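You operate a simulated robot arm through the tools that you are given. There is no shell and no other tool. Be economical: measure what you need, move in short steps, check, and stop when the job is done.

Carry out the task below with a simulated robot arm. There is one attempt and no reset: what you move stays moved.

TASK
Press the zero key of the thickness gauge two times.
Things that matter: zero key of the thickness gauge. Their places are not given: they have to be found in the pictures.

It is judged by the outcome, as a careful person would: the job done as asked, and still so three seconds after it is handed in. It fails if anything else is knocked over, pushed out of place, dropped, spilled or broken.

THE ROBOT
A 7-joint arm with a two-finger parallel gripper, fixed in place. Base frame: the origin is at the foot of the arm, x ahead of it, y to its left, z up; the work surface is at about z = 0.025. Lengths are in m, angles in rad, forces in N, time in s.
With the tool pointing down near the work surface it reaches from about 0.22 to 0.62 m from the base axis. Its first joint turns from -1.152 to 1.152 rad. Payload 2.6 kg.
Tool frame: the origin (TCP) lies between the finger pads and is the grasp point; the fingertips stand 0.03 m ahead of it; z points along the fingers, y is the line along which they close. The gripper opens to 0.094 m. The fingers are 0.028 m wide and 0.01 m thick; the gripper's body (0.05 by 0.096 m) begins 0.055 m behind the TCP.
Orientation is told as [roll, pitch, yaw] about the base's x, y, z axes, in that order, counted from this pose: with the fingers straight down and closing along the base's y, the tool's x points along the base's -x, its y along +y and its z along -z.

THE INTERFACE
- The arm moves only by the tool drive_tool. Its argument "deltas" is a list of rows, each an object of numbers (a shift or turn left out is 0, a gripper value left out holds the last): "ax", "ay", "az": the turn, a rotation vector about the tool's x, y, z in rad; "dx", "dy", "dz": the shift along the tool's x, y, z in m; "grip": the finger opening in m, from 0 to 0.094. In form: [{"ax": .., "ay": .., "az": .., "dx": .., "dy": .., "dz": .., "grip": ..}, ...]. A call has 1 to 20 rows; each row is the pose to reach, as a shift and turn from the pose commanded when the call began, along the tool's axes at that moment. A row lasts 0.2 s, in which the tool goes at most 0.05 m and 0.15 rad; a call with a longer step from one row to the next is refused whole, and so is a gripper value outside its range. A pose out of reach is approached as far as the arm can. The call stops where the force on the tool passes 40 N (or 10 N more than at its start, if that is more) or the arm is blocked; 0.2 s more then pass. The fingers move at their own pace (about 0.072 m/s each) and stop on an object; they squeeze with about 32 N. The grip force told is the motor's: it shows also when the fingers shut on nothing. Time passes only in rows, and 0.2 s behind the last, so rows that repeat a pose let the fingers close. It gives the time, the measured TCP pose, the force on the tool (base axes), the opening and the grip force at its end, in the units of the frame above (readings bear some noise).
- Cameras (640 x 400 px; columns grow to the right, rows downward): "scene" is fixed at [0.0312, 0.4239, 0.5773]; the picture's right is [-0.83, -0.56, 0.00], its down [-0.25, 0.37, -0.90] and it looks along [0.50, -0.74, -0.45] (base axes); focal length 349 px, centre (320, 200). "wrist" rides on the gripper at [-0.037, 0, -0.058] in the tool frame; the picture's right is [0.00, -1.00, 0.00], its down [0.97, 0.00, -0.24] and it looks along [0.24, 0.00, 0.97] (tool axes); focal length 218 px, centre (320, 200).
- camera(camera): a new picture of that camera. No time passes.
- point_at(camera, pixels): for up to 12 pixels [column, row] of the newest picture of that camera ("zoom" is the newest enlarged one), the place [x, y, z] in the base frame of the surface seen there, good to about 0.002 m. No time passes.
- enlarge(camera, box): a new picture of the part [left, top, right, bottom] of that camera's present view, enlarged. No time passes.
- finish_job(): hands the job in; it is judged then, once.

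Work in short steps. Measure before you move; look again where a grasp or a placing could have gone wrong, and mend it. You have 60 turns and 14 pictures in all, the two below and enlarged ones among them. Open the gripper and draw the arm clear of the work before you hand the job in, unless the task says otherwise; then end with one line.

The tools are called by a JSON object that holds its "api" and its "payload". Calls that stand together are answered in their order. drive_tool: Moves the arm, as the interface text tells. Its arguments: {"type":"object","properties":{"deltas":{"type":"array"}},"required":["deltas"]} The other tools are called the same way: camera (camera) takes a picture; point_at (camera, pixels) gives the place of the surface under pixels of a picture; enlarge (camera, box) takes an enlarged picture of a part of a camera's view; finish_job () hands the job in.

At the start:

```text
time: 0.0
eef_pos: [0.3584, -0.1085, 0.3133]
orientation: [-0.001, 0.002, -0.001]
contact_force: [0.3, 0.4, -0.2]
opening: 0.0941
grip_force: 0.1
```

scene: 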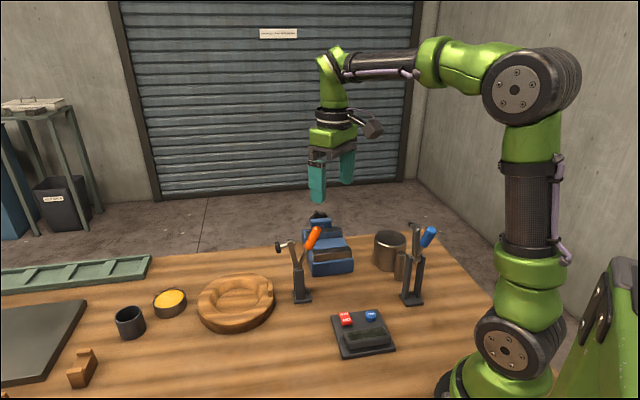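
wrist: 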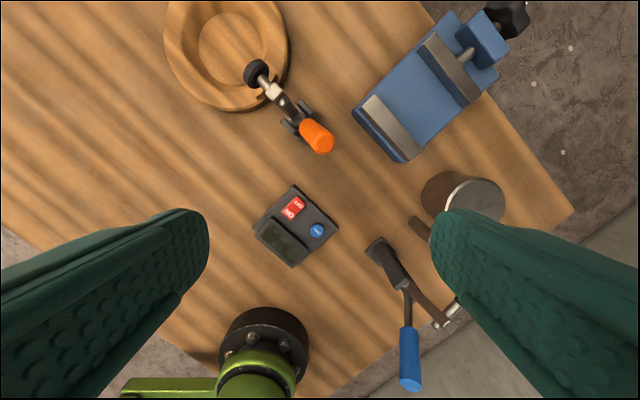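

The gauge shows near wrist pixel (297,225) with a red switch and a blue key. I enlarge it to read the labels.

{"api": "enlarge", "payload": {"camera": "wrist", "box": [240, 175, 352, 275]}}

{"api": "enlarge", "payload": {"camera": "scene", "box": [320, 295, 410, 365]}}

{"api": "point_at", "payload": {"camera": "wrist", "pixels": [[317, 231], [313, 235], [321, 227], [293, 207], [285, 238], [334, 232], [295, 186], [254, 229], [291, 265], [390, 255], [315, 135]]}}

```text
4.00 times, centred on (296, 225) of wrist
```

zoom: 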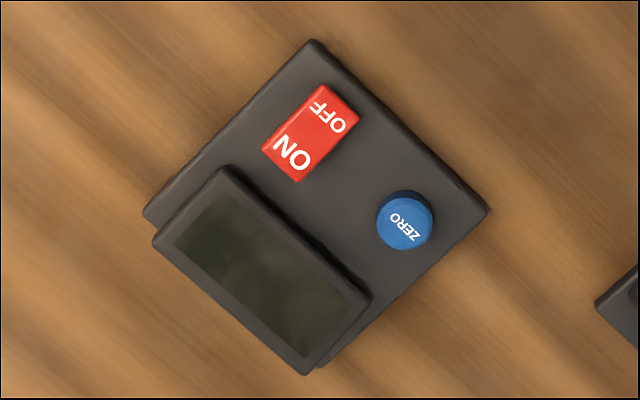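

```text
5.71 times, centred on (365, 330) of scene
```

zoom: 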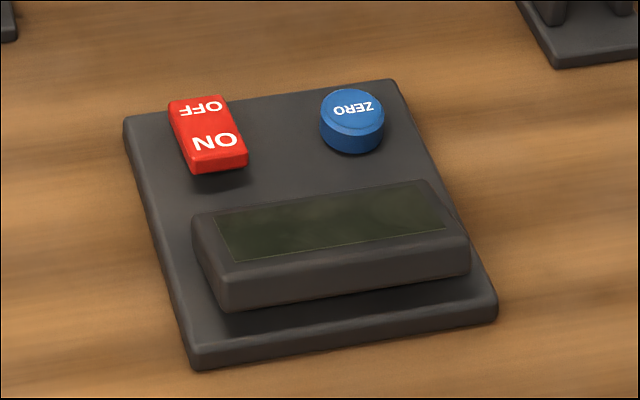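

```text
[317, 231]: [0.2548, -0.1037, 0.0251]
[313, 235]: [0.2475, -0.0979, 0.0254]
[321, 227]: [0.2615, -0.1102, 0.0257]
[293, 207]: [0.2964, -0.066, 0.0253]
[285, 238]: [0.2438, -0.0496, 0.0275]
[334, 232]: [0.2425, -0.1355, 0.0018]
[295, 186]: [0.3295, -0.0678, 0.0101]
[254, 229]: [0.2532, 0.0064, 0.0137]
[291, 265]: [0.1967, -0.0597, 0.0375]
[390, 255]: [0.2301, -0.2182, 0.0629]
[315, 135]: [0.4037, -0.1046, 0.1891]
```

The blue ZERO key is confirmed, at wrist pixel (317,231). Its reported height of 0.025 is lower than I expected, so I cross-check with the scene camera and bare table points.

{"api": "point_at", "payload": {"camera": "zoom", "pixels": [[352, 107], [352, 95], [335, 107], [370, 107], [352, 148], [280, 150], [60, 200], [560, 200], [340, 225], [210, 135], [450, 260]]}}

{"api": "point_at", "payload": {"camera": "wrist", "pixels": [[230, 180], [350, 200], [317, 229], [319, 231], [312, 218], [385, 250], [410, 350]]}}

```text
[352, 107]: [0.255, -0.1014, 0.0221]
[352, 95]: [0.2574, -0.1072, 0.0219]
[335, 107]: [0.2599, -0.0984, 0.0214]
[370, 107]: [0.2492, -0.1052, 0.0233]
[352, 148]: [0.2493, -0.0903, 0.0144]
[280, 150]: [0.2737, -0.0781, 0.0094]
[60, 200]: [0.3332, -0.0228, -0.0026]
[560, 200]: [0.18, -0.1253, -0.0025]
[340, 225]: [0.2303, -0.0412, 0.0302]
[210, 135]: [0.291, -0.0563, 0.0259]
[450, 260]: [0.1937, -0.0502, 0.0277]
```

```text
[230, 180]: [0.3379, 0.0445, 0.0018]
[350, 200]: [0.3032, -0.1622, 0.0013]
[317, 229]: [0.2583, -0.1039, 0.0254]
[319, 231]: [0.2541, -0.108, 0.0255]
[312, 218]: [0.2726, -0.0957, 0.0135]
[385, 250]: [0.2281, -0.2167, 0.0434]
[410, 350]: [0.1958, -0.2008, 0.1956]
```

The cross-check puts the table at z≈0, the key top at about z 0.024 and its centre at about (0.255, -0.103). I close the gripper, move above the key at height, then go partway down.

{"api": "drive_tool", "payload": {"deltas": [{"dx": 0.035, "dy": 0.002, "grip": 0}, {"dx": 0.07, "dy": 0.004}, {"dx": 0.1034, "dy": 0.0055}, {"dx": 0.1034, "dy": 0.0055}, {"dx": 0.1034, "dy": 0.0055, "dz": 0.04}, {"dx": 0.1034, "dy": 0.0055, "dz": 0.08}, {"dx": 0.1034, "dy": 0.0055, "dz": 0.12}, {"dx": 0.1034, "dy": 0.0055, "dz": 0.12}]}}

{"api": "camera", "payload": {"camera": "scene"}}

{"api": "camera", "payload": {"camera": "wrist"}}

```text
time: 1.8
eef_pos: [0.2553, -0.103, 0.1935]
orientation: [-0.001, -0.002, 0.0]
contact_force: [0.3, -0.9, 0.6]
opening: 0.0
grip_force: 32.3
```

```text
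9 pictures are left
```

scene: 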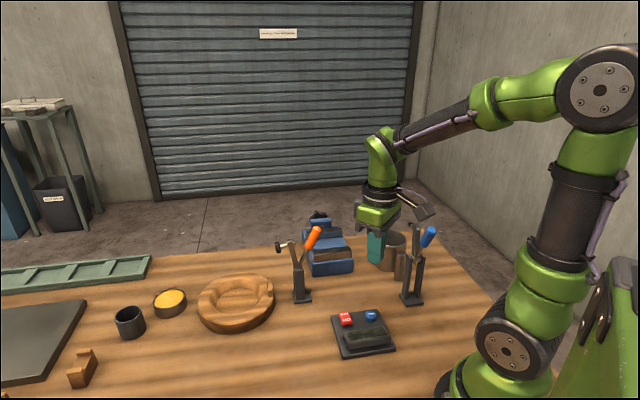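

```text
8 pictures are left
```

wrist: 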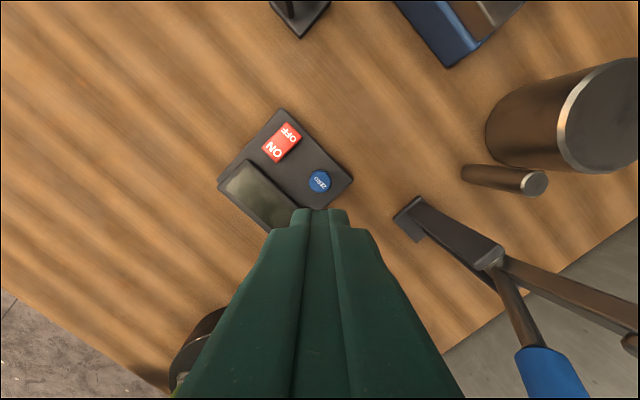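

The tool is above the key with no contact. I check how much room there is between the gripper's protruding part at (428,207), the blue clamp handle at (430,236), and the key.

{"api": "point_at", "payload": {"camera": "scene", "pixels": [[428, 211], [415, 217], [432, 204], [405, 190], [400, 222], [432, 231], [424, 245], [310, 235], [371, 314], [376, 258], [418, 228]]}}

{"api": "point_at", "payload": {"camera": "wrist", "pixels": [[319, 181], [312, 181], [327, 181], [319, 173], [319, 188], [530, 365], [520, 385], [500, 290], [318, 210], [300, 212], [340, 212]]}}

```text
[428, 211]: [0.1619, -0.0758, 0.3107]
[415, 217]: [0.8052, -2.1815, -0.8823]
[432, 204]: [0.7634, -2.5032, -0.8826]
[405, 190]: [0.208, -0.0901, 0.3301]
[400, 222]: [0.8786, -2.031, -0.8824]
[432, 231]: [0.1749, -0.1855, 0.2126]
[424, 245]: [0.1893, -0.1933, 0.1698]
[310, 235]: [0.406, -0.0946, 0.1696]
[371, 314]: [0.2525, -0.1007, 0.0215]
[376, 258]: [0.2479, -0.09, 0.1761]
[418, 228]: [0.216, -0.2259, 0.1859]
```

```text
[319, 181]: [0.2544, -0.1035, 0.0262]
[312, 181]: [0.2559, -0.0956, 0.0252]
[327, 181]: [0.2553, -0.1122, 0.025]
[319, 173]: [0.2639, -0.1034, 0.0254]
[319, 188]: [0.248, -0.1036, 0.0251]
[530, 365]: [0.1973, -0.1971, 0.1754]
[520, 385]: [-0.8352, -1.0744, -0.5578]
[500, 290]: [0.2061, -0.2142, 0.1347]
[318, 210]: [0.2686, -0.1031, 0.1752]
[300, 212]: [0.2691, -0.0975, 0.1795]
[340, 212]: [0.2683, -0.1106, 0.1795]
```

The key centre is confirmed at (0.255, -0.1035) with its top at z≈0.0255, and the clamp clears by about 4 cm. I lower the fingertips to about 1.3 cm above the key.

{"api": "drive_tool", "payload": {"deltas": [{"dz": 0.03}, {"dz": 0.06}, {"dz": 0.09}, {"dz": 0.11}, {"dz": 0.125}, {"dz": 0.125}]}}

{"api": "enlarge", "payload": {"camera": "scene", "box": [300, 200, 460, 370]}}

```text
time: 3.2
eef_pos: [0.2537, -0.1031, 0.0668]
orientation: [-0.001, 0.0, 0.0]
contact_force: [0.1, -0.6, 1.1]
opening: 0.0001
grip_force: 32.1
```

```text
2.35 times, centred on (380, 285) of scene
```

zoom: 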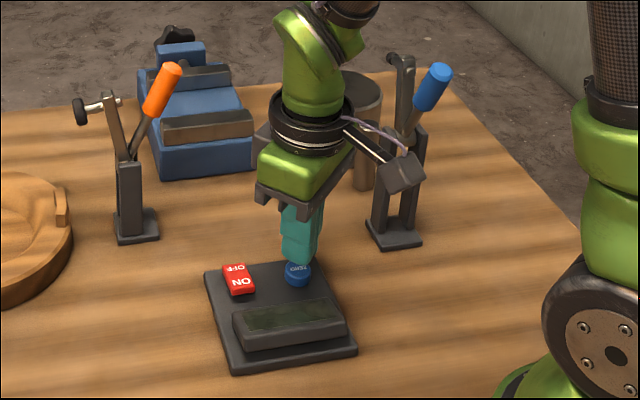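

The fingertips are centred over the key and everything is clear. I descend in 1.5 mm rows to just touch the key and read the force.

{"api": "drive_tool", "payload": {"deltas": [{"dz": 0.005}, {"dz": 0.008}, {"dz": 0.01}, {"dz": 0.0115}, {"dz": 0.0125}, {"dz": 0.0125}]}}

```text
time: 4.6
eef_pos: [0.2561, -0.1023, 0.0575]
orientation: [0.0, 0.0, -0.001]
contact_force: [0.7, -0.1, 0.7]
opening: 0.0001
grip_force: 31.9
```

There is no contact yet with the tip at about z 0.026-0.027. I continue in 1 mm rows.

{"api": "drive_tool", "payload": {"deltas": [{"dz": 0.001}, {"dz": 0.002}, {"dz": 0.003}, {"dz": 0.003}]}}

```text
time: 5.6
eef_pos: [0.2548, -0.1029, 0.053]
orientation: [-0.001, -0.001, -0.001]
contact_force: [-0.1, 0.2, 2.1]
opening: 0.0
grip_force: 31.5
```

The force is rising slightly (2.1 N), so contact has begun. I press 1.5 mm further.

{"api": "drive_tool", "payload": {"deltas": [{"dz": 0.0008}, {"dz": 0.0015}, {"dz": 0.0015}]}}

```text
time: 6.4
eef_pos: [0.2531, -0.1034, 0.0501]
orientation: [0.0, 0.0, 0.001]
contact_force: [0.1, 1.2, 1.6]
opening: 0.0001
grip_force: 32.4
```

The force is still low, between the noise level and a soft spring. I continue 2 mm in small rows.

{"api": "drive_tool", "payload": {"deltas": [{"dz": 0.0007}, {"dz": 0.0014}, {"dz": 0.002}, {"dz": 0.002}]}}

{"api": "enlarge", "payload": {"camera": "scene", "box": [340, 280, 404, 340]}}

```text
time: 7.4
eef_pos: [0.2558, -0.1033, 0.0491]
orientation: [0.0, -0.002, -0.002]
contact_force: [-2.9, -0.3, 2.6]
opening: 0.0
grip_force: 31.8
```

```text
6.67 times, centred on (372, 310) of scene
```

zoom: 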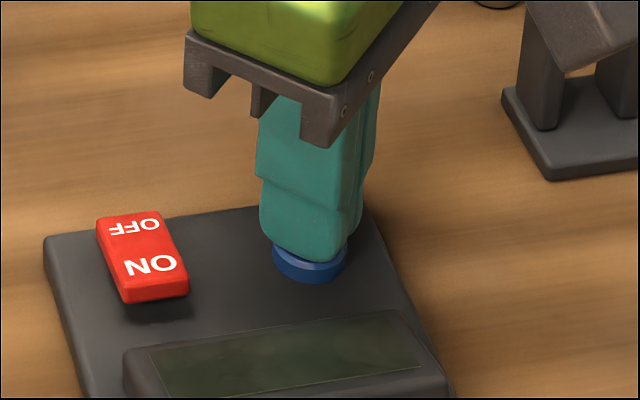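

The finger sits on the key and the spring is soft. I keep going down in 0.5 mm rows until the force shows a bottom stop.

{"api": "drive_tool", "payload": {"deltas": [{"dz": 0.0005}, {"dz": 0.001}, {"dz": 0.0015}, {"dz": 0.002}, {"dz": 0.002}]}}

```text
time: 8.5
eef_pos: [0.2548, -0.1049, 0.0495]
orientation: [0.001, -0.003, -0.001]
contact_force: [-8.0, 2.0, 22.5]
opening: 0.0
grip_force: 31.5
stopped in row 5: the force on the tool passed its limit (the readings are from after the stop); the commanded pose is now the measured one
```

The key has bottomed out, with 22 N on the tool. I release straight up by 2 cm and check the key and gauge.

{"api": "drive_tool", "payload": {"deltas": [{"dz": -0.004}, {"dz": -0.01}, {"dz": -0.02}, {"dz": -0.02}, {"dz": -0.02}]}}

{"api": "enlarge", "payload": {"camera": "scene", "box": [320, 295, 410, 365]}}

```text
time: 9.7
eef_pos: [0.2563, -0.103, 0.0688]
orientation: [0.001, -0.001, 0.001]
contact_force: [0.6, 0.3, 1.8]
opening: 0.0
grip_force: 31.5
```

```text
5.71 times, centred on (365, 330) of scene
```

zoom: 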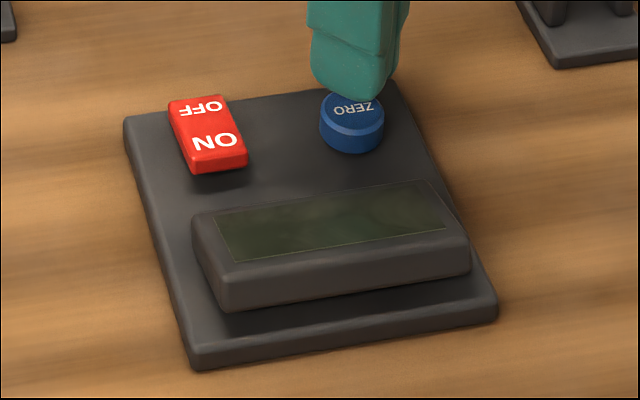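

The key has sprung back and the gauge has not moved. I make the second press the same way, down to the stop.

{"api": "drive_tool", "payload": {"deltas": [{"dz": 0.006}, {"dz": 0.011}, {"dz": 0.014}, {"dz": 0.016}, {"dz": 0.0175}, {"dz": 0.0185}, {"dz": 0.0192}, {"dz": 0.0198}, {"dz": 0.0203}, {"dz": 0.0208}, {"dz": 0.0213}, {"dz": 0.0218}, {"dz": 0.0223}, {"dz": 0.0228}]}}

```text
time: 12.0
eef_pos: [0.2552, -0.1044, 0.048]
orientation: [-0.001, -0.002, -0.005]
contact_force: [-7.2, 2.3, 22.7]
opening: 0.0
grip_force: 31.9
stopped in row 11: the force on the tool passed its limit (the readings are from after the stop); the commanded pose is now the measured one
```

The second press also reached the stop, with 22.7 N. I release and raise the arm straight up.

{"api": "drive_tool", "payload": {"deltas": [{"dz": -0.005}, {"dz": -0.015}, {"dz": -0.04}, {"dz": -0.08}, {"dz": -0.12}, {"dz": -0.16}, {"dz": -0.2}, {"dz": -0.24}, {"dz": -0.24}]}}

{"api": "camera", "payload": {"camera": "scene"}}

```text
time: 14.0
eef_pos: [0.2572, -0.1033, 0.2871]
orientation: [0.0, -0.003, -0.003]
contact_force: [-0.3, -0.3, 0.9]
opening: 0.0
grip_force: 32.2
```

```text
4 pictures are left
```

scene: 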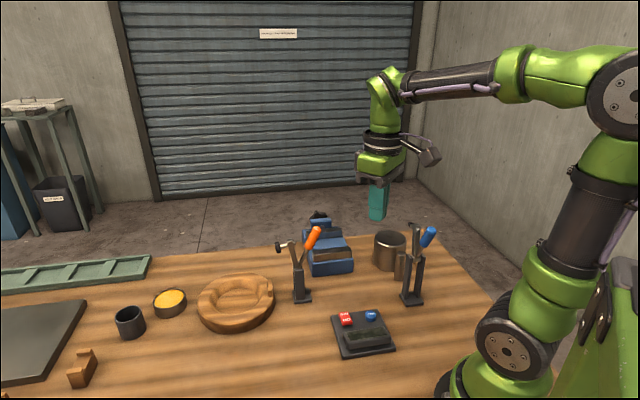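

The arm is clear and everything is in its place. I open the gripper.

{"api": "drive_tool", "payload": {"deltas": [{"grip": 0.09}, {"grip": 0.09}, {"grip": 0.09}, {"grip": 0.09}]}}

```text
time: 15.0
eef_pos: [0.2586, -0.103, 0.287]
orientation: [0.0, -0.001, -0.002]
contact_force: [-0.8, 0.4, 0.3]
opening: 0.09
grip_force: 0.0
```

{"api": "finish_job", "payload": {}}

```text
The job is handed in.
```

I pressed the gauge's ZERO key twice, each time down to its stop with a full release after. The gauge display stayed blank throughout, so nothing on it confirms the presses. Nothing else was moved, and the arm is clear with the gripper open.
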